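You operate a simulated robot arm through the tools that you are given. There is no shell and no other tool.

You are at the controls of a simulated robot arm. One attempt, no reset.

## Task
Put the purple-band bottle and the teal cold pack in the cool box and latch it. Set down upright: what you pick out.

The check looks at the end state, three seconds after you hand in, the way a careful person would. Anything else that was tipped, shoved, dropped, spilled or broken makes it a failure.

## Robot
A 7-joint arm with a fingered hand, fixed in place. Base frame: the origin is at the foot of the arm, x ahead of it, y to its left, z up. Lengths are in m, angles in degrees, forces in N, time in s.
Its first joint turns from -166.0 to 166.0 degrees. Payload 4 kg.
Tool frame: the origin (TCP) lies between the finger pads and is the grasp point; the fingertips stand 0.03 m ahead of it; z points along the fingers, y is the line along which they close. The gripper opens to 0.104 m. The gripper's body begins 0.035 m behind the TCP. The gripper is a hand of 4 fingers: y runs from the thumb to the fingers, the wrist lies at [-0.015, -0.113, -0.19] in the tool frame.
Orientation is that of the tool frame in the base frame, as [roll, pitch, yaw] about the fixed x, y, z axes, in that order (R = Rz(yaw) Ry(pitch) Rx(roll)). With the fingers straight down and the wrist toward the robot, the tool's x, y and z point along [0, 1, 0], [1, 0, 0] and [0, 0, -1] of the base frame.

## Interface
- The arm moves only by the tool servo_tool. Its arguments are lists of equal length, an entry for each row: "angular": the turn, a rotation vector about the base's x, y, z in units of 4 degrees (1.0 is 4 degrees), a list of three; "travel": the shift along the base's x, y, z in units of 50 mm (1.0 is 50 mm), a list of three. In form: {"angular": [[rx, ry, rz], ...], "travel": [[dx, dy, dz], ...]}. A call has 1 to 20 rows; each row shifts and turns the commanded pose from where the row before left it. A call with a number of a shift or a turn outside -1 to 1 is refused whole. Each row takes 0.2 s and may step no farther than 0.05 m and 8.6 degrees from the row before; otherwise, the whole call is refused. Where a pose cannot be reached the arm comes as near as it can. A force on the tool above 90 N (or 10 N above the force at the start of the call, whichever is more), or a blocked arm, ends the call early, and 0.2 s more pass. In this call time passes only in rows, and 0.2 s behind the last. It gives the time, the measured TCP pose, the force on the tool (base axes), the opening and the grip force at its end, in the units of the frame above (readings bear some noise), with the torque about the TCP (base axes, N m) and any sound that the robot's microphone picked up.
- Cameras (640 x 400 px; columns grow to the right, rows downward): "scene" is fixed at [0.4007, 0.6496, 1.6423]; the picture's right is [-1.00, 0.04, 0.00], its down [0.02, 0.43, -0.90] and it looks along [-0.04, -0.90, -0.44] (base axes); focal length 358 px, centre (320, 200). "wrist" rides on the gripper at [0.061, -0.092, -0.13] in the tool frame; the picture's right is [-0.81, 0.27, -0.52], its down [-0.53, -0.71, 0.46] and it looks along [-0.24, 0.64, 0.72] (tool axes); focal length 275 px, centre (320, 200).
- snapshot(camera): a new picture of that camera. No time passes.
- move_fingers(index, middle, ring, thumb_bend, thumb_turn): sets how far each is bent, from 0 (flat) to 100 (curled in); at 30 the hand is open as for a grip, at 70 the pads meet at the TCP. One left out holds its place. A second passes; each finger stops where it meets its share of the squeeze, and holds until it gets a number again. It is the only way to open and close the hand. It gives what a move gives, with no picture; readings hold the bend of each and the force on the fingers (four entries, about 0 where the hand has none), thumb and palm. thumb_turn goes from beside the hand (0) to across from the fingers (100), as for a grip.
- probe_pixels(camera, pixels): for up to 12 pixels [column, row] of the newest picture of that camera ("zoom" is the newest enlarged one), the place [x, y, z] in the base frame of the surface seen there, good to about 0.003 m. No time passes.
- zoom(camera, box): a new picture of the part [left, top, right, bottom] of that camera's present view, enlarged. No time passes.
- close_job(): hands the job in; it is judged then, once.

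Leave the gripper open and the arm clear of the work at the hand-in unless told otherwise.

The tools are called after "Call:" by a JSON object that holds its "op" and its "data". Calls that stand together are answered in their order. servo_tool: Moves the arm, as the interface text tells. Its arguments: {"type":"object","properties":{"angular":{"type":"array"},"travel":{"type":"array"}},"required":["angular","travel"]} The other tools are called the same way: move_fingers (index, middle, ring, thumb_bend, thumb_turn) moves the fingers one by one; snapshot (camera) takes a picture; probe_pixels (camera, pixels) gives the place of the surface under pixels of a picture; zoom (camera, box) takes an enlarged picture of a part of a camera's view; close_job () hands the job in.

At the start:

```text
clock: 0.0
tcp_pos: [0.1196, -0.5188, 1.3179]
ee_rot: [180.0, 0.0, 90.0]
contact_force: [0.9, 0.2, -0.3]
moment: [-0.01, -0.03, -0.01]
finger_gap: 0.1034
grip_force: 0.0
shape: jaw
bend: [30.0, 30.0, 30.0, 30.0, 98.0]
finger forces: [0.0, 0.1, 0.1, 0.0, 0.1, 0.0]
```

scene: 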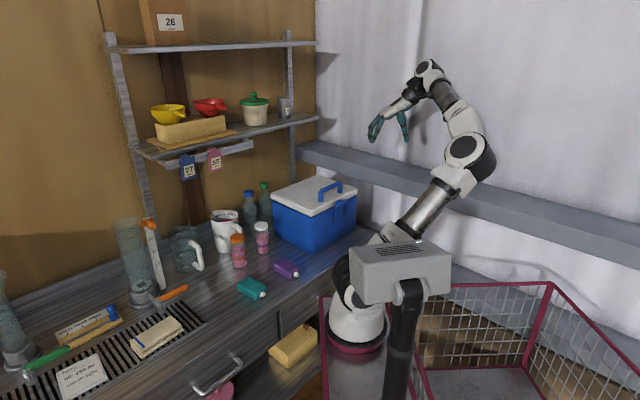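
wrist: 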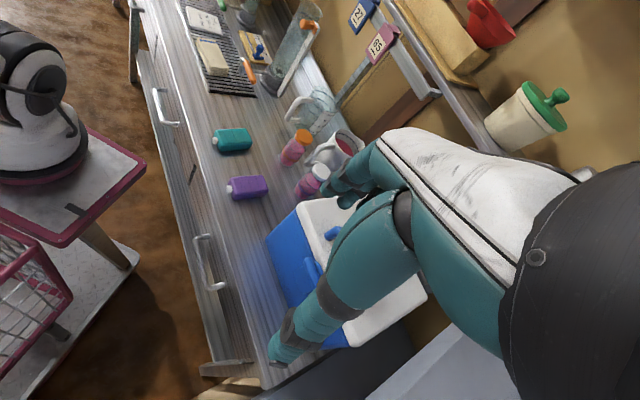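

I'll start by looking closely: the blue cool box is at about (315,213), the bottles at (238,250) and (262,237), and the teal and purple packs at (251,288) and (286,270). I'm zooming in on these.

Call:
{"op": "zoom", "data": {"camera": "scene", "box": [200, 160, 380, 310]}}

Call:
{"op": "zoom", "data": {"camera": "wrist", "box": [190, 90, 430, 370]}}

```text
2.67 times, centred on (290, 235) of scene
```

zoom: 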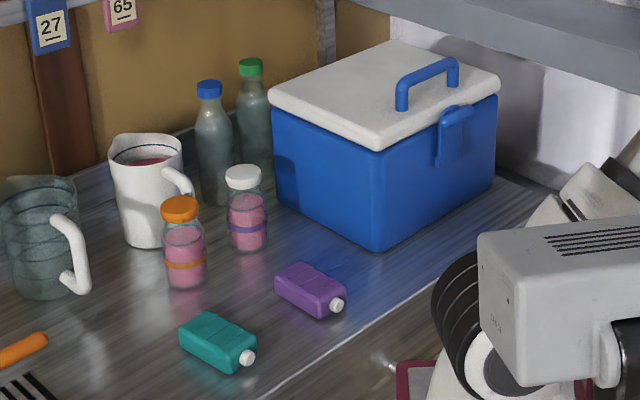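

```text
1.43 times, centred on (310, 230) of wrist
```

zoom: 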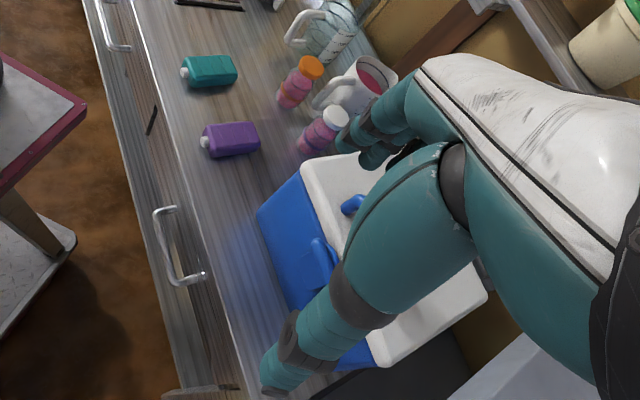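

The white-cap bottle (zoom (248,210)) has the purple band, and the orange-cap bottle has an orange one. The teal pack is at zoom (218,342). Next I'll take a fresh scene zoom and probe the box corners, latch, handle, bottle and pack.

Call:
{"op": "zoom", "data": {"camera": "scene", "box": [200, 160, 380, 310]}}

Call:
{"op": "probe_pixels", "data": {"camera": "zoom", "pixels": [[272, 98], [378, 145], [498, 88], [395, 45], [380, 245], [490, 182], [280, 195], [400, 85], [428, 68], [452, 65], [453, 115], [447, 160]]}}

Call:
{"op": "probe_pixels", "data": {"camera": "zoom", "pixels": [[243, 172], [246, 188], [247, 215], [247, 245], [180, 205], [183, 285], [218, 325], [182, 340], [235, 370], [250, 345], [213, 316], [248, 358]]}}

```text
2.67 times, centred on (290, 235) of scene
```

zoom: 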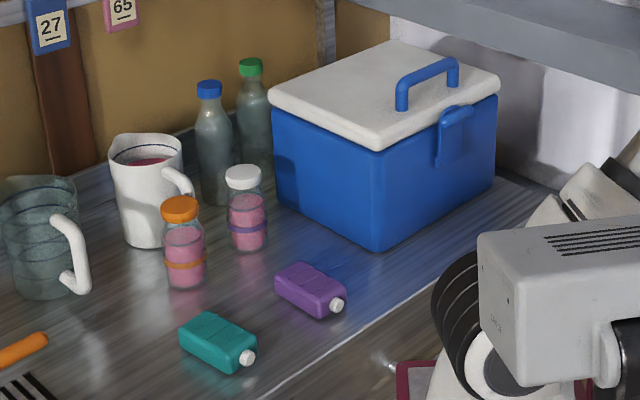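

```text
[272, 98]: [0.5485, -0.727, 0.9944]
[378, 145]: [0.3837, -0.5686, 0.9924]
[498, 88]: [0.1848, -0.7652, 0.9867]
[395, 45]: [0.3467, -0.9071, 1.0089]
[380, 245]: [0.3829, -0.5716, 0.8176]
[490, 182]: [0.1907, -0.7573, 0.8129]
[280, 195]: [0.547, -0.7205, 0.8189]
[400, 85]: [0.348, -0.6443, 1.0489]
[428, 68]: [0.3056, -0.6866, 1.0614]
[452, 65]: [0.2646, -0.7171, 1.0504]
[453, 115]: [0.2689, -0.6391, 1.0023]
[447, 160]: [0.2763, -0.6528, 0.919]
```

```text
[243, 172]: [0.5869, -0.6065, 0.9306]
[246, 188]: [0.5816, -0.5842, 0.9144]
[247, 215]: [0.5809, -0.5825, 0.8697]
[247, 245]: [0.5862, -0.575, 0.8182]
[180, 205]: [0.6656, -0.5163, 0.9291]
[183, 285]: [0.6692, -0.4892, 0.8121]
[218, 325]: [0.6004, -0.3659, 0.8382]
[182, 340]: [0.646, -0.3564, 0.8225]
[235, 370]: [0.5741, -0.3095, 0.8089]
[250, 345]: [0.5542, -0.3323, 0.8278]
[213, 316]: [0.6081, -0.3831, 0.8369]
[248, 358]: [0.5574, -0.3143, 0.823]
```

The table top is at z≈0.808, the box's front face looks toward (-0.7,0.7), and the handle is on the lid. Before acting I'll zoom on the written notes and the latch.

Call:
{"op": "zoom", "data": {"camera": "scene", "box": [20, 280, 220, 400]}}

Call:
{"op": "zoom", "data": {"camera": "scene", "box": [295, 170, 365, 250]}}

Call:
{"op": "zoom", "data": {"camera": "scene", "box": [100, 0, 330, 160]}}

```text
3.20 times, centred on (120, 340) of scene
```

zoom: 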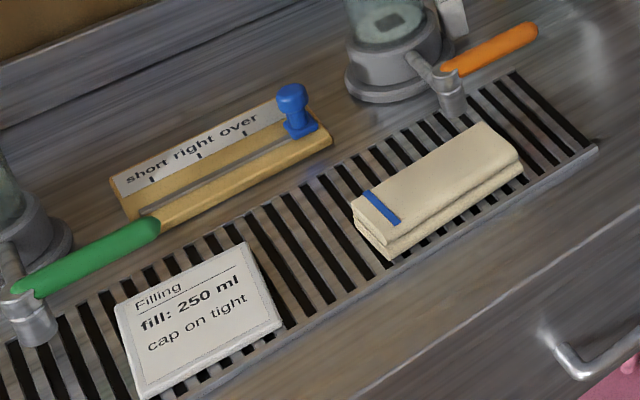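

```text
5.00 times, centred on (330, 210) of scene
```

zoom: 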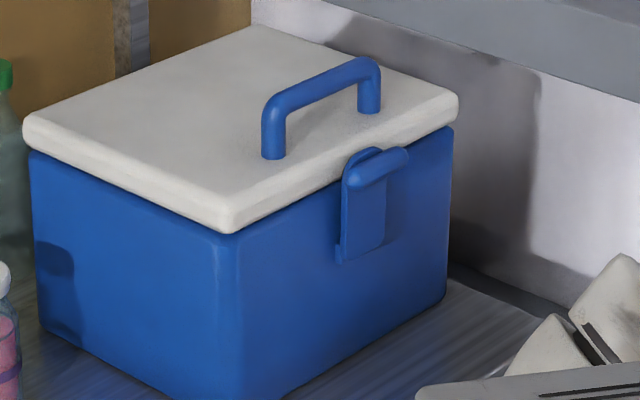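

```text
2.50 times, centred on (215, 80) of scene
```

zoom: 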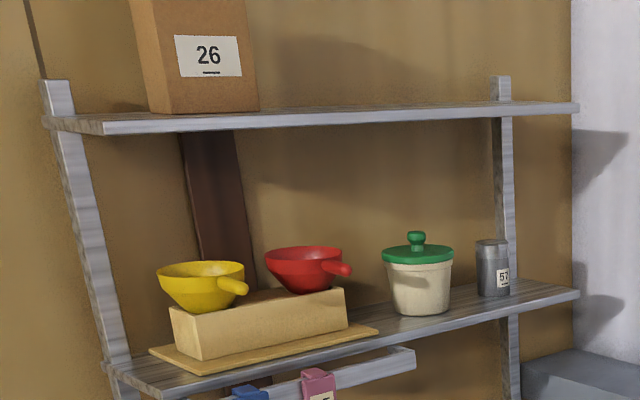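

The notes at the station concern filling, not this job. The latch looks like a blue plate with a protruding lip at the lid edge. I'll look at it from the wrist camera, where the box's blue front is at about (300,255), and probe the surroundings behind the box.

Call:
{"op": "zoom", "data": {"camera": "wrist", "box": [255, 180, 355, 360]}}

Call:
{"op": "probe_pixels", "data": {"camera": "scene", "pixels": [[305, 150], [340, 160], [310, 160], [360, 175], [200, 150], [250, 135], [318, 120], [380, 190], [310, 45], [240, 150], [150, 155], [250, 192]]}}

```text
2.22 times, centred on (305, 270) of wrist
```

zoom: 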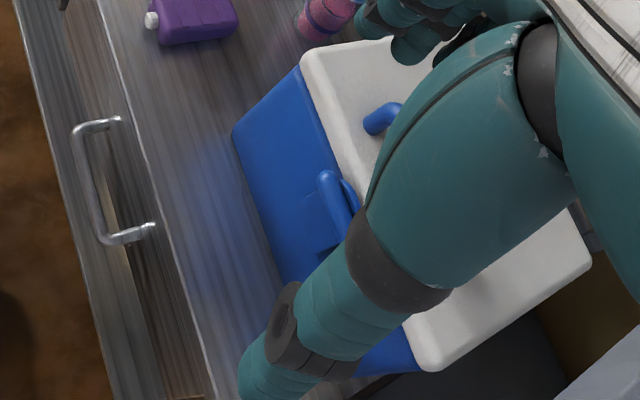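

```text
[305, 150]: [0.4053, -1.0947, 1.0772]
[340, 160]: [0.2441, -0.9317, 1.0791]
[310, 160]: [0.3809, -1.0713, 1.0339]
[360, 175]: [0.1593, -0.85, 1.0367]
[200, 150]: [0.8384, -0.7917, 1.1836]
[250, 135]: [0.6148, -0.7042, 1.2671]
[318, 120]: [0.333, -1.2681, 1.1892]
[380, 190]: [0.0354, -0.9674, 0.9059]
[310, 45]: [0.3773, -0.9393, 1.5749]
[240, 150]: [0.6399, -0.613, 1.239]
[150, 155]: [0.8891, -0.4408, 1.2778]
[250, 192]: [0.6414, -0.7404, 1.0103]
```

The ledge and the shelf leave room for the lid to swing. I need a closer look at the latch, so I'm enlarging the scene view around (335,203).

Call:
{"op": "zoom", "data": {"camera": "scene", "box": [325, 192, 349, 227]}}

Call:
{"op": "zoom", "data": {"camera": "wrist", "box": [285, 240, 335, 310]}}

```text
11.43 times, centred on (337, 210) of scene
```

zoom: 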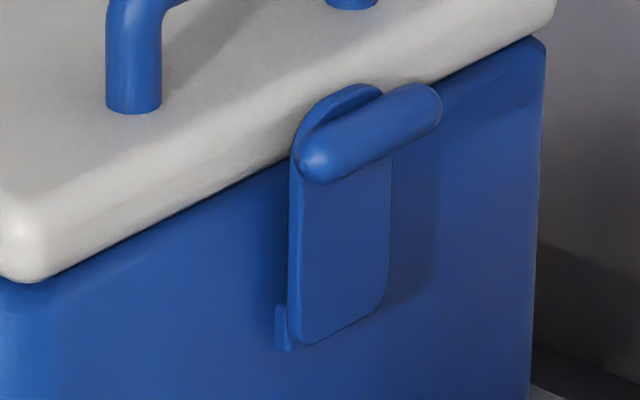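

```text
5.71 times, centred on (310, 275) of wrist
```

zoom: 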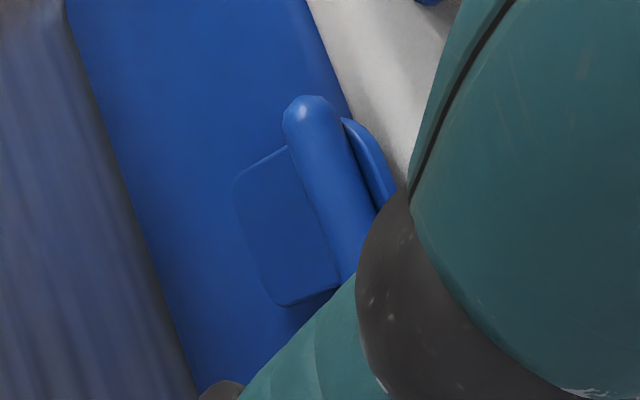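

The latch is a plate with a small mount behind its lower end and a pull bar across its top, so it probably pivots at the bottom and its bar is pulled outward. I'm probing its geometry with the scene zoom.

Call:
{"op": "zoom", "data": {"camera": "scene", "box": [325, 192, 349, 227]}}

Call:
{"op": "probe_pixels", "data": {"camera": "zoom", "pixels": [[312, 160], [370, 130], [428, 100], [345, 100], [300, 140], [340, 220], [310, 330], [375, 300], [282, 330], [250, 230], [270, 160], [450, 150]]}}

Call:
{"op": "probe_pixels", "data": {"camera": "zoom", "pixels": [[135, 100], [170, 100], [350, 3], [360, 90], [260, 330], [480, 240], [270, 130], [265, 145], [390, 85], [300, 310], [340, 320], [380, 200]]}}

```text
11.43 times, centred on (337, 210) of scene
```

zoom: 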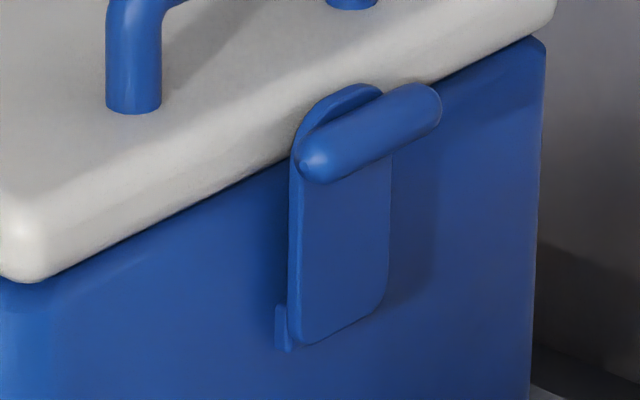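

```text
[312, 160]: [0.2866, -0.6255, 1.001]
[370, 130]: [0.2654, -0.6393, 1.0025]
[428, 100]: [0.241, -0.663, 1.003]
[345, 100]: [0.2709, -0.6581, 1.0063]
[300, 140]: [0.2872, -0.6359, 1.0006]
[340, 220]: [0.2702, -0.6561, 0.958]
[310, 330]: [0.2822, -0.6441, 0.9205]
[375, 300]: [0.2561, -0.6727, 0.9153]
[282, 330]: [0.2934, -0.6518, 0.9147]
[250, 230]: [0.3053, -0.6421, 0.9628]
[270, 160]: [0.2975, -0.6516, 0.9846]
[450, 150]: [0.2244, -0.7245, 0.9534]
```

```text
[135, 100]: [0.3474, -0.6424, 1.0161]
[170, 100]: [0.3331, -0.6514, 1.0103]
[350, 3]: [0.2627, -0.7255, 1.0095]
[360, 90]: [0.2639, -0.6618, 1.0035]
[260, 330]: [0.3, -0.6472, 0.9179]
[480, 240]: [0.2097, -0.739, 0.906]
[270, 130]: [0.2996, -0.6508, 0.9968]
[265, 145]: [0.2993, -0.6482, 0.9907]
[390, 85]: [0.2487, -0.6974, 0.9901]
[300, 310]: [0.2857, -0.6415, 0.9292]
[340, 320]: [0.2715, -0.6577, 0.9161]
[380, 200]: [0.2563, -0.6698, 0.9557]
```

The bar is about 0.059 m long, 0.022 m off the front, at z≈1.0. I want to see the hand's shape to plan contact, so I'm zooming on the hand at (390,125).

Call:
{"op": "zoom", "data": {"camera": "scene", "box": [350, 80, 450, 160]}}

Call:
{"op": "zoom", "data": {"camera": "wrist", "box": [240, 120, 480, 380]}}

```text
5.00 times, centred on (400, 120) of scene
```

zoom: 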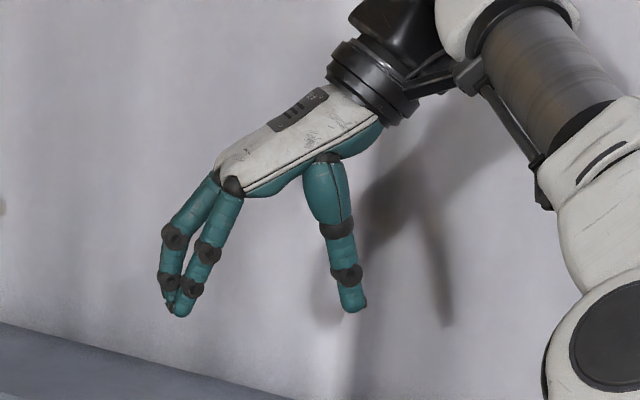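

```text
1.54 times, centred on (360, 250) of wrist
```

zoom: 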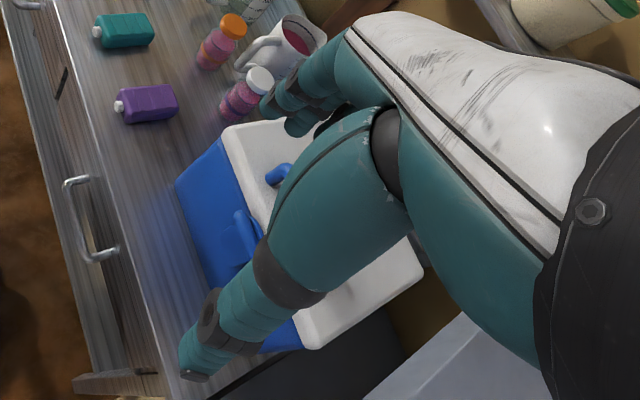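

The hand is a palm-down clamp with the thumb opposite three fingers. To unlatch, I'll pinch the pull bar by its two ends using the thumb and middle finger, then pull it outward. First I'll turn the tool 45° and move above the bar at z≈1.13, with index and ring flat so they stay clear of the lid.

Call:
{"op": "servo_tool", "data": {"angular": [[0, 0, 0.9375], [0, 0, 0.9375], [0, 0, 0.9375], [0, 0, 0.9375], [0, 0, 0.9375], [0, 0, 0.9375], [0, 0, 0.9375], [0, 0, 0.9375], [0, 0, 0.9375], [0, 0, 0.9375], [0, 0, 0.9375], [0, 0, 0.9375]], "travel": [[0.2465, -0.2153, -0.313], [0.2465, -0.2153, -0.313], [0.2465, -0.2153, -0.313], [0.2465, -0.2153, -0.313], [0.2465, -0.2153, -0.313], [0.2465, -0.2153, -0.313], [0.2465, -0.2153, -0.313], [0.2465, -0.2153, -0.313], [0.2465, -0.2153, -0.313], [0.2465, -0.2153, -0.313], [0.2465, -0.2153, -0.313], [0.2465, -0.2153, -0.313]]}}

Call:
{"op": "move_fingers", "data": {"index": 0, "ring": 0}}

Call:
{"op": "snapshot", "data": {"camera": "scene"}}

Call:
{"op": "snapshot", "data": {"camera": "wrist"}}

```text
clock: 2.6
tcp_pos: [0.2666, -0.6464, 1.1274]
ee_rot: [180.0, 0.1, 134.9]
contact_force: [0.1, 0.2, 0.4]
moment: [0.0, 0.01, 0.0]
finger_gap: 0.1037
grip_force: 0.1
shape: jaw
bend: [30.0, 30.0, 30.0, 30.0, 98.0]
finger forces: [0.0, 0.0, 0.0, 0.1, 0.0, 0.1]
```

```text
clock: 3.6
tcp_pos: [0.2678, -0.6464, 1.1276]
ee_rot: [180.0, 0.0, 134.9]
contact_force: [-0.7, -0.6, -0.1]
moment: [-0.02, -0.01, -0.04]
finger_gap: 0.143
grip_force: 0.0
shape: fingers
bend: [0.0, 30.0, 0.0, 30.0, 98.0]
finger forces: [0.0, 0.0, 0.0, 0.0, 0.0, 0.0]
```

```text
taken
```

scene: 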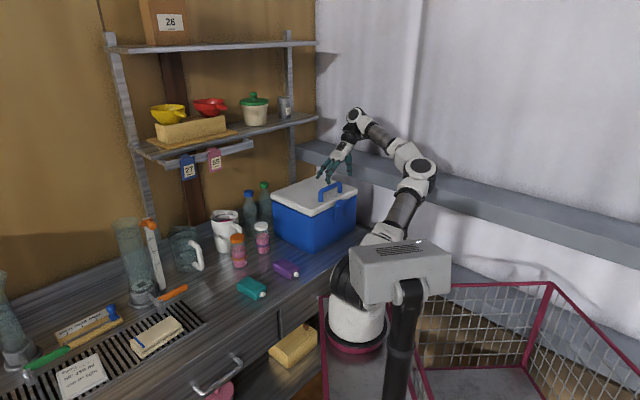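

```text
taken
```

wrist: 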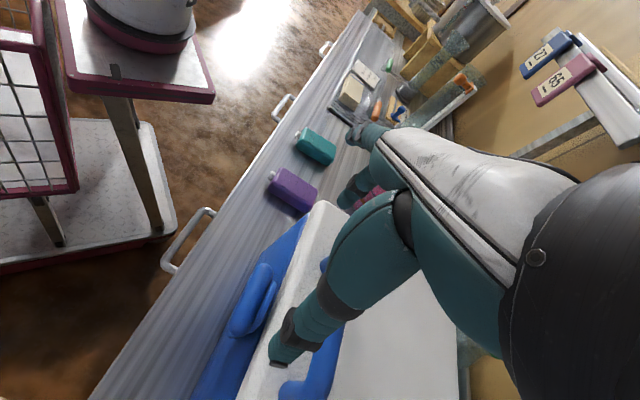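

The arm moved fine. I'm zooming in on the hand above the latch to check the finger layout.

Call:
{"op": "zoom", "data": {"camera": "scene", "box": [295, 130, 385, 230]}}

Call:
{"op": "zoom", "data": {"camera": "wrist", "box": [190, 200, 390, 400]}}

```text
4.00 times, centred on (340, 180) of scene
```

zoom: 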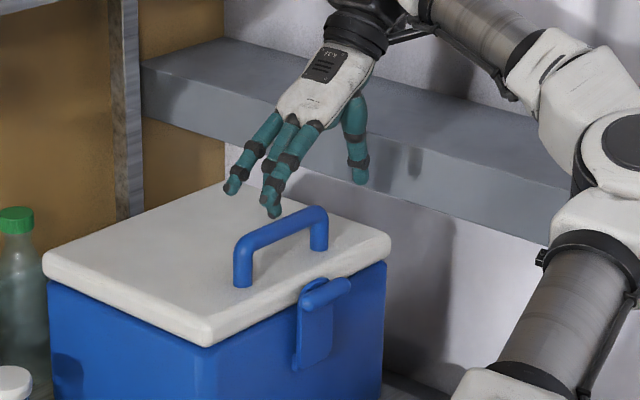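

```text
2.00 times, centred on (290, 300) of wrist
```

zoom: 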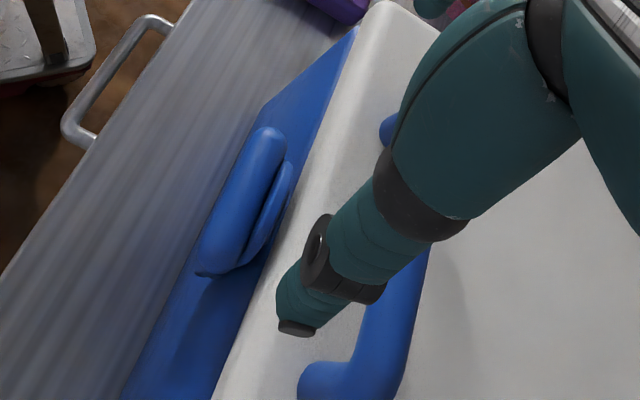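

Now I'll probe the bar, plate, thumb tip and fingertip in the wrist view, and the fingers in the scene view, to align them.

Call:
{"op": "probe_pixels", "data": {"camera": "zoom", "pixels": [[265, 130], [240, 190], [210, 265], [225, 240], [285, 185], [260, 235], [255, 215], [295, 325], [285, 300], [310, 250], [170, 330], [330, 120]]}}

Call:
{"op": "zoom", "data": {"camera": "scene", "box": [320, 145, 355, 195]}}

```text
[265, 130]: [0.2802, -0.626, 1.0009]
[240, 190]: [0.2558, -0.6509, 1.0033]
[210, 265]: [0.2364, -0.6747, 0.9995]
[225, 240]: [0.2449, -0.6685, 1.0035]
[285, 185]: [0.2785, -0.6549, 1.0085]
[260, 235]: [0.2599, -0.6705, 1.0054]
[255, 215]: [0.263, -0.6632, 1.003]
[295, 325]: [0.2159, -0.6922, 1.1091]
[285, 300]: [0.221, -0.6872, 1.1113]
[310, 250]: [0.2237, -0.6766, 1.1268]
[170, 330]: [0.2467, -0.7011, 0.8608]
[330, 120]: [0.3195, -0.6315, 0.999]
```

```text
8.00 times, centred on (338, 170) of scene
```

zoom: 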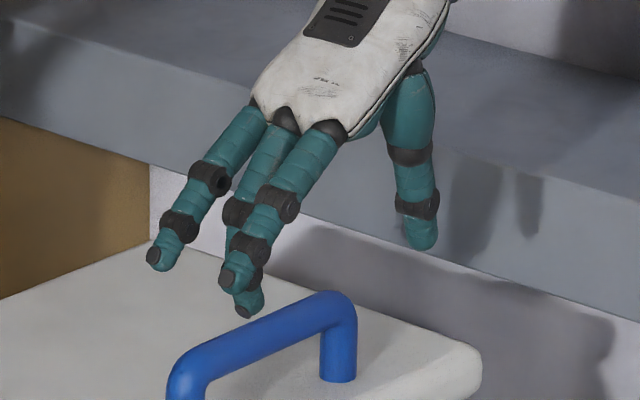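

I need to know how far down the flat fingers still reach, so I'm probing the fingertips.

Call:
{"op": "probe_pixels", "data": {"camera": "zoom", "pixels": [[156, 262], [230, 282], [245, 312], [420, 240], [185, 225], [250, 245], [340, 300], [190, 375], [340, 375]]}}

```text
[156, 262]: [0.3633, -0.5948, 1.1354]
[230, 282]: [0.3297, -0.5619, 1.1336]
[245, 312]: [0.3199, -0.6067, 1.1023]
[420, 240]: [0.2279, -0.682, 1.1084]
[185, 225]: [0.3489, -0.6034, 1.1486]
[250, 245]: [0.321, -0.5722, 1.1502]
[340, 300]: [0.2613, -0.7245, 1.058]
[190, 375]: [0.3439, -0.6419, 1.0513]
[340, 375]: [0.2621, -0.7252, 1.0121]
```

The fingers sit at tool x≈+0.011, −0.014 and −0.036, and the thumb is at about +0.004, so the finger on the outer side opposes the thumb. I'll tilt the hand 40° so it comes from outside and above, keeping the idle fingers off the lid. Then I'll set index to 30 and middle flat, and look.

Call:
{"op": "servo_tool", "data": {"angular": [[-0.707, -0.707, 0], [-0.707, -0.707, 0], [-0.707, -0.707, 0], [-0.707, -0.707, 0], [-0.707, -0.707, 0], [-0.707, -0.707, 0], [-0.707, -0.707, 0], [-0.707, -0.707, 0], [-0.707, -0.707, 0], [-0.707, -0.707, 0]], "travel": [[-0.058, 0.055, -0.075], [-0.058, 0.055, -0.075], [-0.058, 0.055, -0.075], [-0.058, 0.055, -0.075], [-0.058, 0.055, -0.075], [-0.058, 0.055, -0.075], [-0.058, 0.055, -0.075], [-0.058, 0.055, -0.075], [-0.058, 0.055, -0.075], [-0.058, 0.055, -0.075]]}}

Call:
{"op": "move_fingers", "data": {"index": 30, "middle": 0, "ring": 0}}

Call:
{"op": "zoom", "data": {"camera": "scene", "box": [305, 145, 375, 225]}}

Call:
{"op": "snapshot", "data": {"camera": "wrist"}}

```text
clock: 5.8
tcp_pos: [0.238, -0.6202, 1.092]
ee_rot: [-180.0, 40.1, 135.0]
contact_force: [-0.3, 0.5, -0.4]
moment: [0.01, 0.0, -0.01]
finger_gap: 0.1432
grip_force: 0.0
shape: fingers
bend: [0.0, 30.0, 0.0, 30.0, 98.0]
finger forces: [0.1, 0.0, 0.0, 0.0, 0.0, 0.1]
```

```text
clock: 6.8
tcp_pos: [0.2381, -0.6197, 1.0929]
ee_rot: [-179.9, 39.9, 135.1]
contact_force: [-0.3, 0.0, 0.9]
moment: [0.01, 0.01, 0.01]
finger_gap: 0.1031
grip_force: 0.1
shape: fingers
bend: [30.0, 0.0, 0.0, 30.0, 98.0]
finger forces: [0.1, 0.1, 0.0, 0.0, 0.0, 0.0]
```

```text
5.00 times, centred on (340, 185) of scene
```

zoom: 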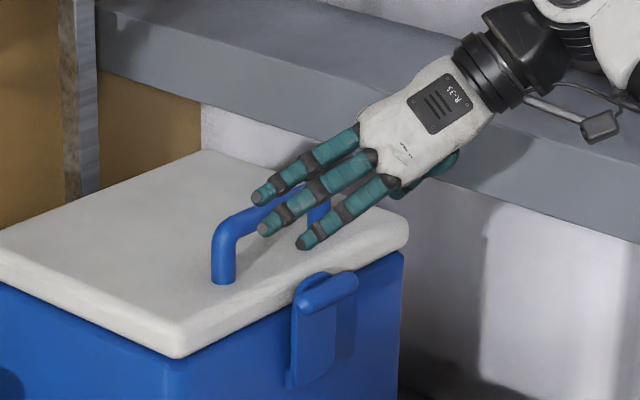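

```text
taken
```

wrist: 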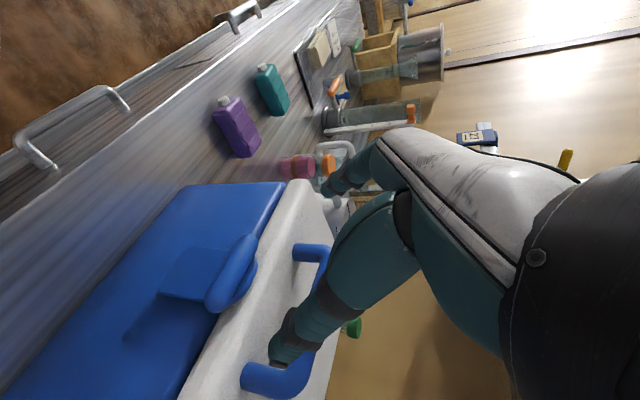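

The outer finger is the index, and it's the bent one. I'm probing its tip and the thumb tip to align with the bar.

Call:
{"op": "probe_pixels", "data": {"camera": "zoom", "pixels": [[306, 243], [312, 230], [330, 220], [265, 228], [258, 198], [330, 290], [305, 300], [352, 278]]}}

Call:
{"op": "probe_pixels", "data": {"camera": "wrist", "pixels": [[280, 360], [275, 350], [285, 335], [245, 240], [230, 275], [214, 303], [250, 270]]}}

```text
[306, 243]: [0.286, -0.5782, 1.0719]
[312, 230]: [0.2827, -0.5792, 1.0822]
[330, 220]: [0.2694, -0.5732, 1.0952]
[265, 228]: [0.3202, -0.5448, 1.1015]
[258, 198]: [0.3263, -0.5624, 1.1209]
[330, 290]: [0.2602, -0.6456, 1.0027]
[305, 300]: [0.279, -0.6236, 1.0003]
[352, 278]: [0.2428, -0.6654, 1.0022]
```

```text
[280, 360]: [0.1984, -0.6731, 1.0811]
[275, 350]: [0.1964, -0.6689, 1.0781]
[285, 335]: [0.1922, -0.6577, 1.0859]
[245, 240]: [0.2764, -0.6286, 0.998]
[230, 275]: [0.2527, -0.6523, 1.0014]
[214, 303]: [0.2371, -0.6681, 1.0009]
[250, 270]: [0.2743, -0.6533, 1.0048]
```

The probes match the model: bar centre at about u=0.0235, z=0.9975, s=0.271. I'm moving to a pre-grasp point and then sliding in along the tilted finger axis.

Call:
{"op": "servo_tool", "data": {"angular": [[0, 0, 0], [0, 0, 0], [0, 0, 0], [0, 0, 0], [0, 0, 0], [0, 0, 0], [0, 0, 0], [0, 0, 0]], "travel": [[0.022, -0.033, -0.289], [0.022, -0.033, -0.289], [0.022, -0.033, -0.289], [0.0912, -0.0912, -0.153], [0.0912, -0.0912, -0.153], [0.0912, -0.0912, -0.153], [0.0912, -0.0912, -0.153], [0.0912, -0.0912, -0.153]]}}

Call:
{"op": "zoom", "data": {"camera": "scene", "box": [305, 155, 375, 235]}}

Call:
{"op": "zoom", "data": {"camera": "wrist", "box": [180, 200, 380, 400]}}

```text
clock: 8.6
tcp_pos: [0.2639, -0.6489, 1.0103]
ee_rot: [179.9, 40.0, 134.9]
contact_force: [-0.7, -0.4, 0.4]
moment: [-0.02, -0.01, 0.0]
finger_gap: 0.103
grip_force: 0.1
shape: fingers
bend: [30.0, 0.0, 0.0, 30.0, 98.0]
finger forces: [0.0, 0.1, 0.1, 0.0, 0.0, 0.0]
```

```text
5.00 times, centred on (340, 195) of scene
```

zoom: 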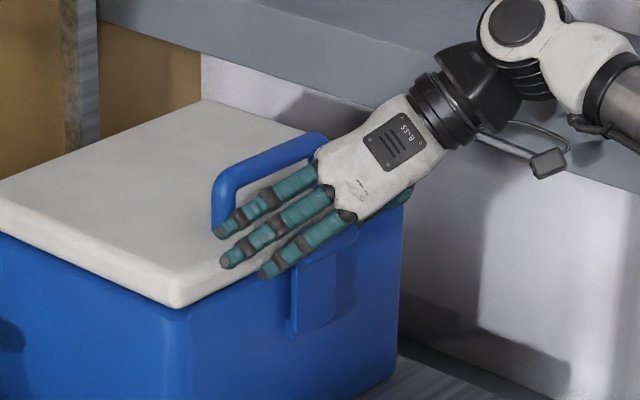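

```text
2.00 times, centred on (280, 300) of wrist
```

zoom: 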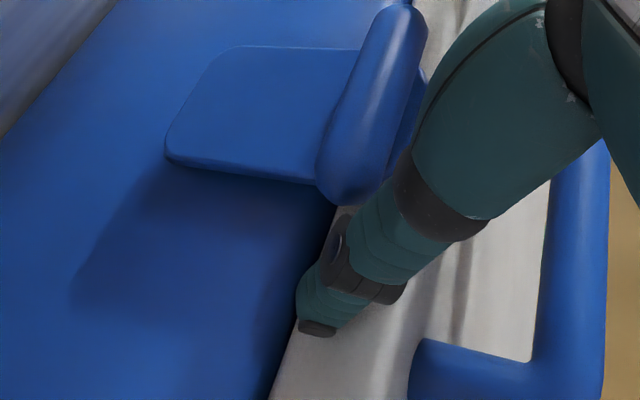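

No contact yet, and the thumb sits beside the bar's far end. I'm closing index and thumb onto the bar's ends.

Call:
{"op": "move_fingers", "data": {"index": 60, "thumb_bend": 60}}

Call:
{"op": "zoom", "data": {"camera": "wrist", "box": [180, 200, 380, 400]}}

Call:
{"op": "zoom", "data": {"camera": "scene", "box": [305, 155, 375, 235]}}

```text
clock: 9.6
tcp_pos: [0.2635, -0.6479, 1.0101]
ee_rot: [-179.9, 39.9, 135.1]
contact_force: [-5.0, -3.5, 3.4]
moment: [-0.06, 0.08, -0.03]
finger_gap: 0.0644
grip_force: 13.4
shape: fingers
bend: [47.0, 0.0, 0.0, 47.0, 97.0]
finger forces: [11.8, 0.0, 0.0, 0.0, 15.9, 0.0]
```

```text
2.00 times, centred on (280, 300) of wrist
```

zoom: 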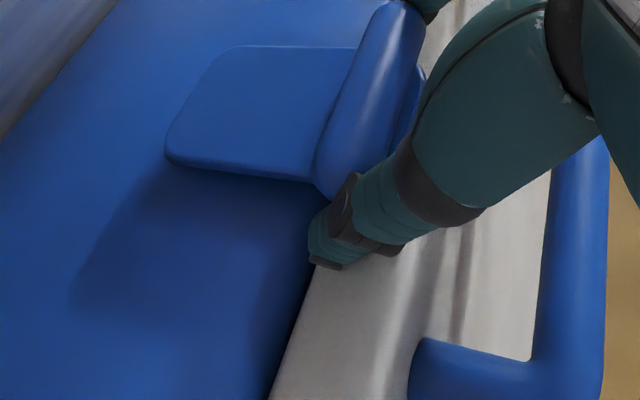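

```text
5.00 times, centred on (340, 195) of scene
```

zoom: 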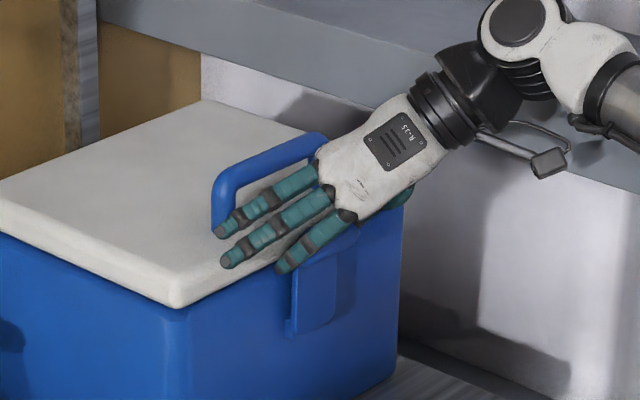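

The bar is gripped with about 13 N and a 0.064 m gap. I'm gently pulling it outward along a small arc around its lower pivot and watching the force.

Call:
{"op": "servo_tool", "data": {"angular": [[0, 0, 0], [0, 0, 0], [0, 0, 0], [0, 0, 0]], "travel": [[-0.0707, 0.0707, -0.01], [-0.0707, 0.0707, -0.015], [-0.0707, 0.0707, -0.02], [-0.0707, 0.0707, -0.03]]}}

Call:
{"op": "zoom", "data": {"camera": "wrist", "box": [180, 200, 380, 400]}}

Call:
{"op": "zoom", "data": {"camera": "scene", "box": [305, 155, 375, 235]}}

```text
clock: 10.6
tcp_pos: [0.2512, -0.6343, 1.0066]
ee_rot: [179.9, 40.0, 134.9]
contact_force: [-0.3, 0.2, 0.3]
moment: [0.03, 0.01, 0.01]
finger_gap: 0.0268
grip_force: 0.1
shape: fingers
bend: [60.0, 0.0, 0.0, 60.0, 98.0]
finger forces: [0.1, 0.0, 0.2, 0.0, 0.0, 0.0]
```

```text
2.00 times, centred on (280, 300) of wrist
```

zoom: 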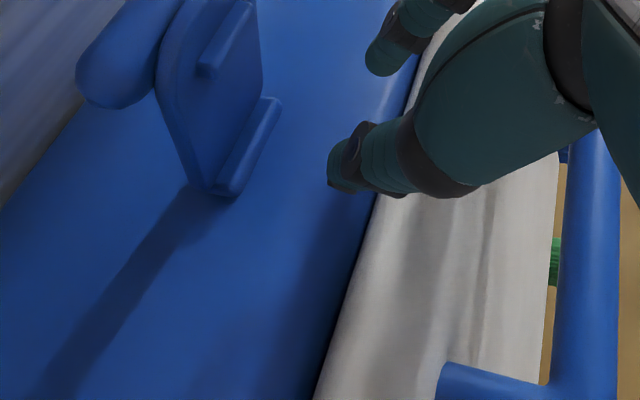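

```text
5.00 times, centred on (340, 195) of scene
```

zoom: 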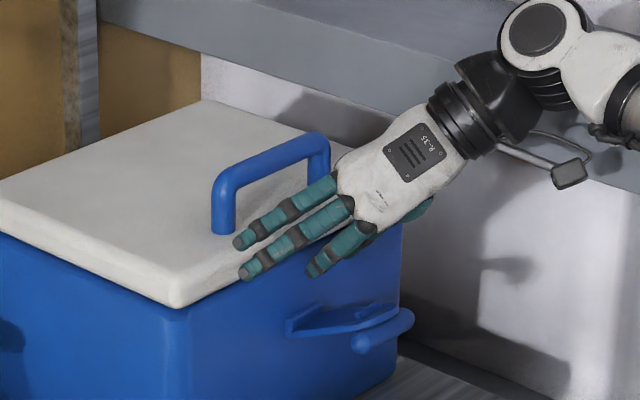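

The latch popped open and now hangs outward on its bottom hinge. I'm retreating, straightening the tool, and opening the hand, then turning so I can grip the lid handle from above.

Call:
{"op": "servo_tool", "data": {"angular": [[0, 0, 0], [0, 0, 0], [0, 0, 0], [0, 0, 0], [0.707, 0.707, 0], [0.707, 0.707, 0], [0.707, 0.707, 0], [0.707, 0.707, 0], [0.707, 0.707, 0], [0.707, 0.707, 0], [0.707, 0.707, 0], [0.707, 0.707, 0], [0.707, 0.707, 0], [0.707, 0.707, 0]], "travel": [[-0.228, 0.228, 0.383], [-0.228, 0.228, 0.383], [-0.228, 0.228, 0.383], [-0.228, 0.228, 0.383], [0, 0, 0.2], [0, 0, 0.2], [0, 0, 0.2], [0, 0, 0.2], [0, 0, 0.2], [0, 0, 0.2], [0, 0, 0.2], [0, 0, 0.2], [0, 0, 0.2], [0, 0, 0.2]]}}

Call:
{"op": "move_fingers", "data": {"index": 30, "middle": 30, "ring": 30, "thumb_bend": 30}}

Call:
{"op": "snapshot", "data": {"camera": "scene"}}

```text
clock: 13.6
tcp_pos: [0.2054, -0.5892, 1.184]
ee_rot: [180.0, -0.1, 135.0]
contact_force: [-0.2, 0.6, -0.7]
moment: [0.01, 0.01, 0.02]
finger_gap: 0.0268
grip_force: 0.0
shape: fingers
bend: [60.0, 0.0, 0.0, 60.0, 98.0]
finger forces: [0.0, 0.0, 0.0, 0.0, 0.0, 0.0]
```

```text
clock: 14.6
tcp_pos: [0.2061, -0.5889, 1.1824]
ee_rot: [-180.0, 0.0, 135.0]
contact_force: [0.0, -0.7, 0.8]
moment: [-0.02, -0.01, -0.02]
finger_gap: 0.1027
grip_force: 0.1
shape: fingers
bend: [30.0, 30.0, 30.0, 30.0, 98.0]
finger forces: [0.1, 0.1, 0.1, 0.1, 0.0, 0.0]
```

```text
taken
```

scene: 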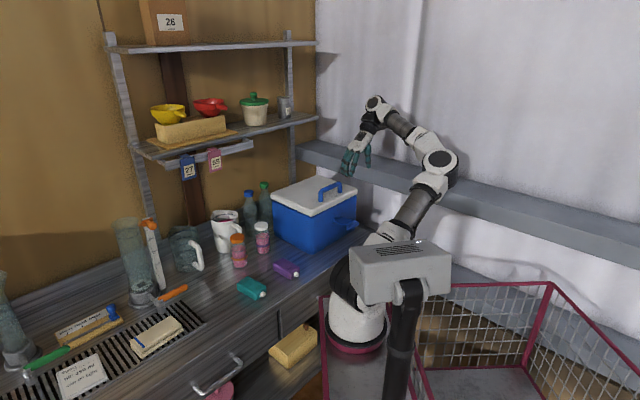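

Nothing else moved. I'm turning the tool −90° about vertical while moving above the handle at z≈1.18.

Call:
{"op": "servo_tool", "data": {"angular": [[0, 0, -1], [0, 0, -1], [0, 0, -1], [0, 0, -1], [0, 0, -1], [0, 0, -1], [0, 0, -1], [0, 0, -1], [0, 0, -1], [0, 0, -1], [0, 0, -1], [0, 0, -1], [0, 0, -1], [0, 0, -1], [0, 0, -1], [0, 0, -1], [0, 0, -1], [0, 0, -1], [0, 0, -1], [0, 0, -1]], "travel": [[0, 0, 0.05], [0, 0, 0.05], [0, 0, 0], [0, 0, 0], [0, 0, 0], [0, 0, 0], [0, 0, 0], [0, 0, 0], [0, 0, 0], [0, 0, 0], [0.1, -0.1, 0], [0.1, -0.1, 0], [0.1, -0.1, 0], [0.1, -0.1, 0], [0.1, -0.1, 0], [0.1, -0.1, 0], [0.1, -0.1, 0], [0.1, -0.1, 0], [0.1, -0.1, 0], [0.1, -0.1, 0]]}}

Call:
{"op": "servo_tool", "data": {"angular": [[0, 0, -1], [0, 0, -1], [0, 0, -0.5], [0, 0, 0], [0, 0, 0], [0, 0, 0], [0, 0, 0], [0, 0, 0]], "travel": [[0.142, -0.115, 0], [0.142, -0.115, 0], [0.142, -0.115, 0], [0.142, -0.115, 0], [0.142, -0.115, 0], [0.142, -0.115, 0], [0.142, -0.115, 0], [0.142, -0.115, 0]]}}

Call:
{"op": "snapshot", "data": {"camera": "scene"}}

Call:
{"op": "snapshot", "data": {"camera": "wrist"}}

```text
clock: 18.8
tcp_pos: [0.2539, -0.6384, 1.1883]
ee_rot: [-180.0, 0.0, 54.9]
contact_force: [-0.2, 0.3, -1.1]
moment: [0.01, -0.02, 0.01]
finger_gap: 0.1027
grip_force: 0.0
shape: fingers
bend: [30.0, 30.0, 30.0, 30.0, 98.0]
finger forces: [0.0, 0.0, 0.0, 0.0, 0.0, 0.1]
```

```text
clock: 20.6
tcp_pos: [0.3115, -0.6856, 1.1888]
ee_rot: [179.9, 0.0, 44.9]
contact_force: [-0.2, 0.7, -0.3]
moment: [0.04, -0.01, -0.03]
finger_gap: 0.1026
grip_force: 0.0
shape: fingers
bend: [30.0, 30.0, 30.0, 30.0, 98.0]
finger forces: [0.1, 0.1, 0.0, 0.0, 0.1, 0.0]
```

```text
taken
```

scene: 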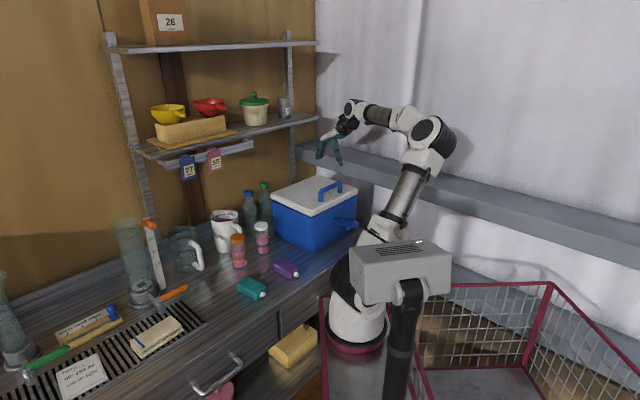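

```text
taken
```

wrist: 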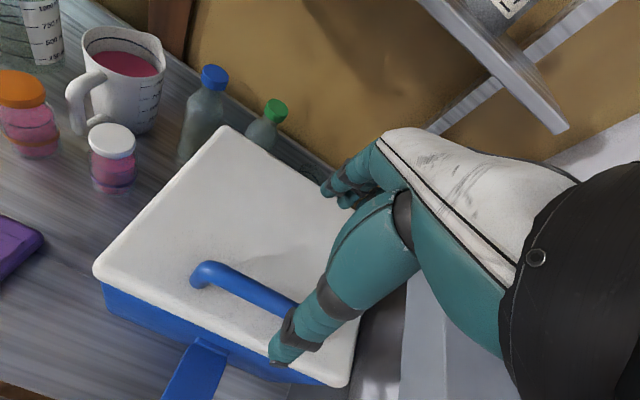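

This is a good view of the lid. I'm probing the handle, the lid's corners and the shelf edge to plan the lid swing.

Call:
{"op": "probe_pixels", "data": {"camera": "wrist", "pixels": [[210, 270], [250, 287], [280, 303], [222, 130], [100, 265], [335, 380], [560, 130], [500, 75], [440, 10], [300, 215], [195, 275], [575, 120]]}}

```text
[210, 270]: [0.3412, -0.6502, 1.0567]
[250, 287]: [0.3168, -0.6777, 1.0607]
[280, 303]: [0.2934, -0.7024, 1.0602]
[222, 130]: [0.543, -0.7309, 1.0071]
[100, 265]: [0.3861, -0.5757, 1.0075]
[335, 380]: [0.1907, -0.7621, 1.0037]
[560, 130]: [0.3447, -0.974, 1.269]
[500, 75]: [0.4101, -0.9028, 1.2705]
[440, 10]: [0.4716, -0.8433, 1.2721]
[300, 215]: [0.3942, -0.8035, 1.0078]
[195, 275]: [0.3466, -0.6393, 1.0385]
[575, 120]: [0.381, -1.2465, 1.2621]
```

The handle bar centre is at u≈−0.034, z≈1.053, and the TCP is already above it. I'm lowering to z≈1.052 and closing all fingers on the bar.

Call:
{"op": "servo_tool", "data": {"angular": [[0, 0, 0], [0, 0, 0], [0, 0, 0], [0, 0, 0], [0, 0, 0], [0, 0, 0]], "travel": [[0, 0.005, -0.46], [0, 0.005, -0.46], [0, 0.005, -0.46], [0, 0.005, -0.46], [0, 0.005, -0.46], [0, 0.005, -0.44]]}}

Call:
{"op": "snapshot", "data": {"camera": "wrist"}}

Call:
{"op": "zoom", "data": {"camera": "scene", "box": [265, 110, 385, 250]}}

```text
clock: 22.0
tcp_pos: [0.3122, -0.6838, 1.052]
ee_rot: [-180.0, 0.0, 45.0]
contact_force: [-0.4, -0.4, -0.2]
moment: [0.0, 0.02, -0.03]
finger_gap: 0.1027
grip_force: 0.1
shape: fingers
bend: [30.0, 30.0, 30.0, 30.0, 98.0]
finger forces: [0.0, 0.0, 0.0, 0.0, 0.0, 0.0]
```

```text
taken
```

wrist: 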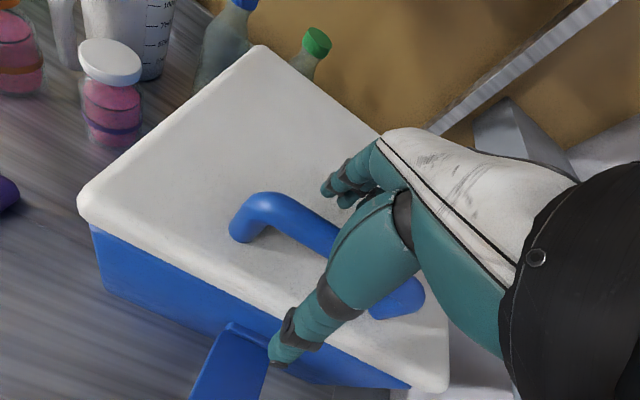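

```text
2.86 times, centred on (325, 180) of scene
```

zoom: 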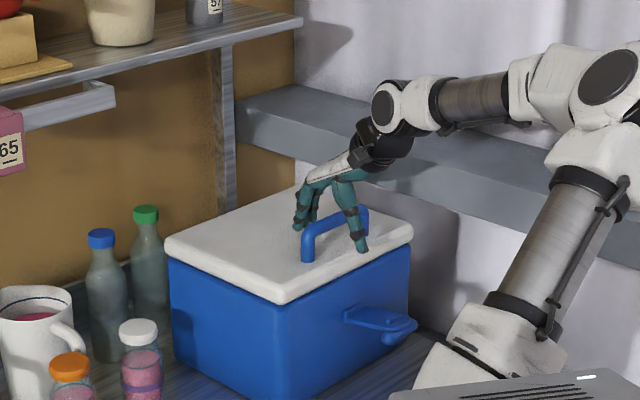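

The bar runs between the thumb and the fingers. Closing the hand on it now.

Call:
{"op": "move_fingers", "data": {"index": 70, "middle": 70, "ring": 70, "thumb_bend": 70}}

Call:
{"op": "zoom", "data": {"camera": "scene", "box": [265, 110, 385, 250]}}

```text
clock: 23.0
tcp_pos: [0.3108, -0.6835, 1.0511]
ee_rot: [-180.0, 0.0, 44.9]
contact_force: [0.2, 0.4, -1.6]
moment: [-0.02, 0.03, -0.02]
finger_gap: 0.0024
grip_force: 0.1
shape: fingers
bend: [69.0, 70.0, 70.0, 69.0, 98.0]
finger forces: [0.4, 0.1, 0.0, 0.1, 0.5, 0.0]
```

```text
2.86 times, centred on (325, 180) of scene
```

zoom: 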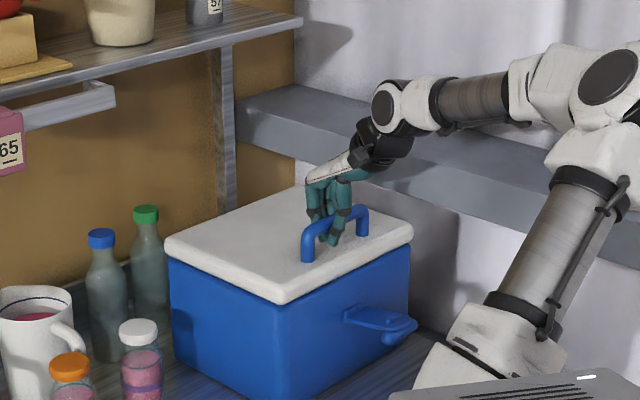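

The fingers closed to nearly zero gap without squeezing, so they may have met beneath the bar, caging it. I'm checking closely.

Call:
{"op": "zoom", "data": {"camera": "scene", "box": [310, 160, 350, 210]}}

Call:
{"op": "zoom", "data": {"camera": "wrist", "box": [210, 150, 450, 400]}}

```text
8.00 times, centred on (330, 185) of scene
```

zoom: 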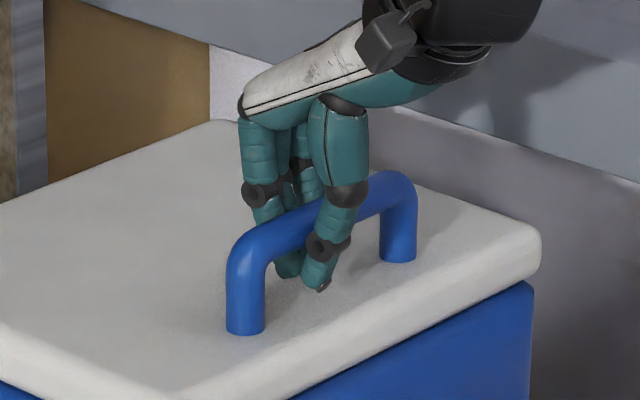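

```text
1.60 times, centred on (330, 275) of wrist
```

zoom: 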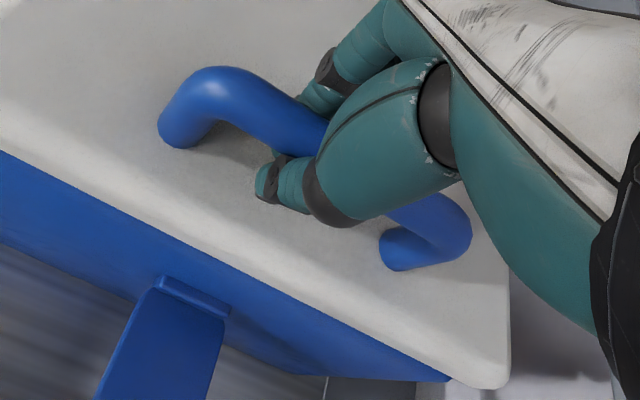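

The fingertips have met under the bar, so the handle is caged and the lid can rotate freely in the grip. I'm lifting along the hinge arc by about 20° first and reading the force.

Call:
{"op": "servo_tool", "data": {"angular": [[0, 0, 0], [0, 0, 0], [0, 0, 0], [0, 0, 0], [0, 0, 0], [0, 0, 0], [0, 0, 0], [0, 0, 0], [0, 0, 0]], "travel": [[0, 0, 0.2], [0.047, -0.047, 0.1655], [0.047, -0.047, 0.1655], [0.047, -0.047, 0.1655], [0.047, -0.047, 0.1655], [0.067, -0.067, 0.1515], [0.067, -0.067, 0.1515], [0.067, -0.067, 0.1515], [0.067, -0.067, 0.1515]]}}

Call:
{"op": "zoom", "data": {"camera": "scene", "box": [245, 90, 385, 250]}}

```text
clock: 25.0
tcp_pos: [0.335, -0.7082, 1.1232]
ee_rot: [180.0, 0.0, 45.0]
contact_force: [3.3, -0.6, -5.7]
moment: [0.06, -0.01, -0.03]
finger_gap: 0.0056
grip_force: 3.2
shape: fingers
bend: [67.0, 70.0, 69.0, 70.0, 98.0]
finger forces: [4.0, 0.0, 2.0, 0.0, 0.1, 0.0]
```

```text
2.50 times, centred on (315, 170) of scene
```

zoom: 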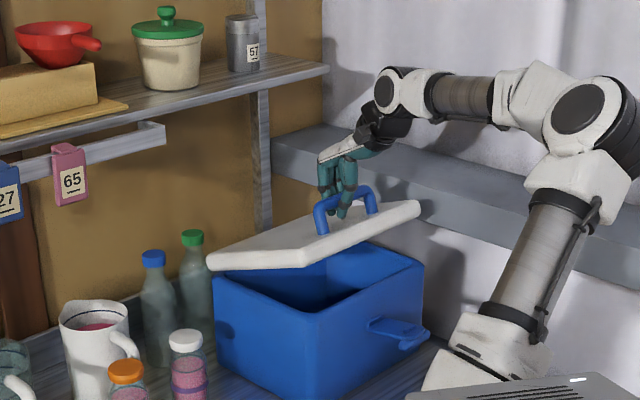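

The lid lifts freely with about 6 N. I'm continuing the arc to about 50°.

Call:
{"op": "servo_tool", "data": {"angular": [[0, 0, 0], [0, 0, 0], [0, 0, 0], [0, 0, 0], [0, 0, 0], [0, 0, 0], [0, 0, 0], [0, 0, 0], [0, 0, 0], [0, 0, 0], [0, 0, 0], [0, 0, 0]], "travel": [[0.0845, -0.0845, 0.1325], [0.0845, -0.0845, 0.1325], [0.0845, -0.0845, 0.1325], [0.0845, -0.0845, 0.1325], [0.0994, -0.0994, 0.11], [0.0994, -0.0994, 0.11], [0.0994, -0.0994, 0.11], [0.0994, -0.0994, 0.11], [0.1117, -0.1117, 0.084], [0.1117, -0.1117, 0.084], [0.1117, -0.1117, 0.084], [0.1117, -0.1117, 0.084]]}}

Call:
{"op": "zoom", "data": {"camera": "scene", "box": [245, 90, 385, 250]}}

Call:
{"op": "snapshot", "data": {"camera": "wrist"}}

```text
clock: 27.6
tcp_pos: [0.3951, -0.7664, 1.1899]
ee_rot: [180.0, 0.0, 45.0]
contact_force: [-0.5, 1.3, 0.1]
moment: [0.04, 0.05, 0.03]
finger_gap: 0.0045
grip_force: 0.9
shape: fingers
bend: [69.0, 70.0, 70.0, 68.0, 97.0]
finger forces: [0.7, 0.1, 0.3, 0.1, 2.1, 0.1]
```

```text
2.50 times, centred on (315, 170) of scene
```

zoom: 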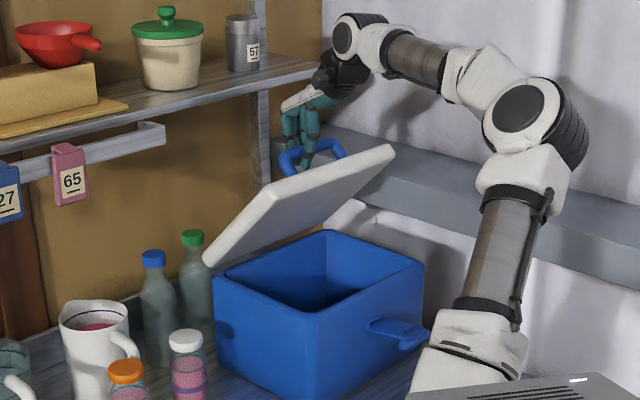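

```text
taken
```

wrist: 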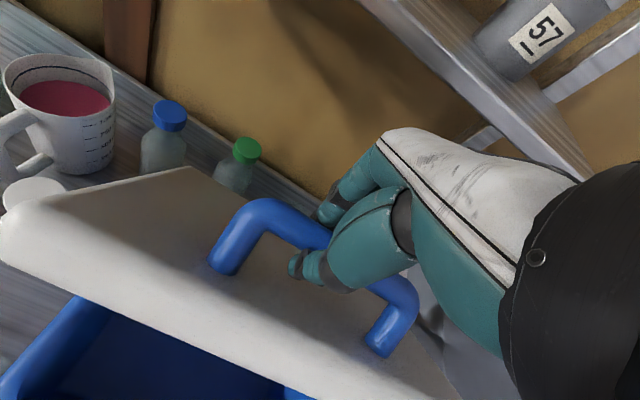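

The force is almost zero at about 50°, so the hinge seems to hold the lid. I'm going on to about 62° with a slight 10° hand tilt outward for shelf clearance.

Call:
{"op": "servo_tool", "data": {"angular": [[-0.442, -0.442, 0], [-0.442, -0.442, 0], [-0.442, -0.442, 0], [-0.442, -0.442, 0]], "travel": [[0.12, -0.12, 0.055], [0.12, -0.12, 0.055], [0.12, -0.12, 0.05], [0.12, -0.12, 0.04]]}}

Call:
{"op": "zoom", "data": {"camera": "scene", "box": [245, 90, 385, 250]}}

Call:
{"op": "snapshot", "data": {"camera": "wrist"}}

```text
clock: 28.6
tcp_pos: [0.4183, -0.7902, 1.2]
ee_rot: [170.0, 0.0, 45.0]
contact_force: [-1.1, 0.5, 0.1]
moment: [0.01, 0.0, 0.05]
finger_gap: 0.0028
grip_force: 0.6
shape: fingers
bend: [70.0, 70.0, 70.0, 69.0, 97.0]
finger forces: [0.0, 0.0, 0.0, 0.0, 1.6, 0.1]
```

```text
2.50 times, centred on (315, 170) of scene
```

zoom: 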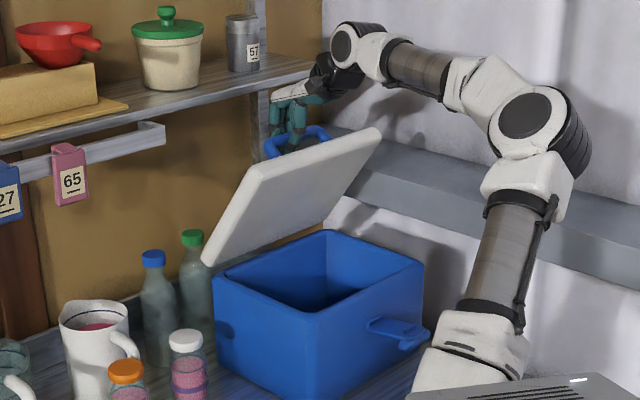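

```text
taken
```

wrist: 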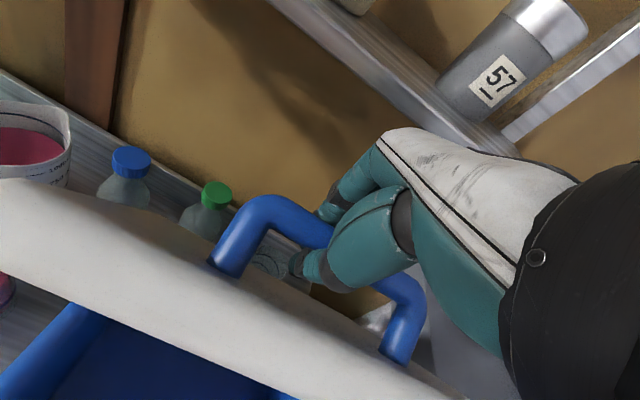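

The lid is at about 62°. To test whether it stays by itself, I'm easing the hand 8 mm back outward and reading which side of the cage carries load.

Call:
{"op": "servo_tool", "data": {"angular": [[0, 0, 0], [0, 0, 0], [0, 0, 0]], "travel": [[-0.04, 0.04, 0], [-0.04, 0.04, 0], [-0.04, 0.04, 0]]}}

Call:
{"op": "zoom", "data": {"camera": "scene", "box": [245, 90, 385, 250]}}

```text
clock: 29.4
tcp_pos: [0.4125, -0.784, 1.198]
ee_rot: [170.0, 0.0, 45.0]
contact_force: [0.4, 0.4, -1.6]
moment: [0.0, 0.0, 0.0]
finger_gap: 0.0028
grip_force: 1.4
shape: fingers
bend: [70.0, 70.0, 70.0, 69.0, 97.0]
finger forces: [0.5, 0.0, 0.0, 0.1, 1.4, 0.0]
```

```text
2.50 times, centred on (315, 170) of scene
```

zoom: 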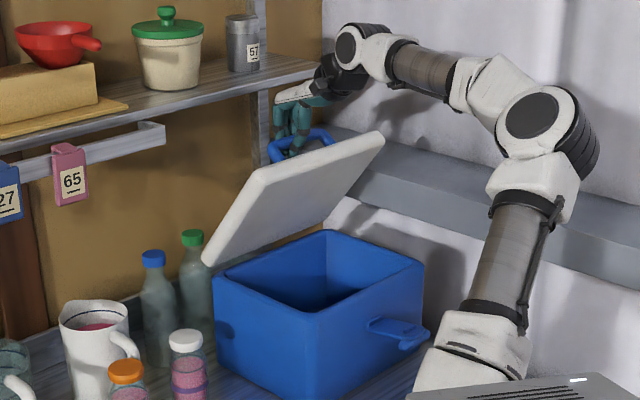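

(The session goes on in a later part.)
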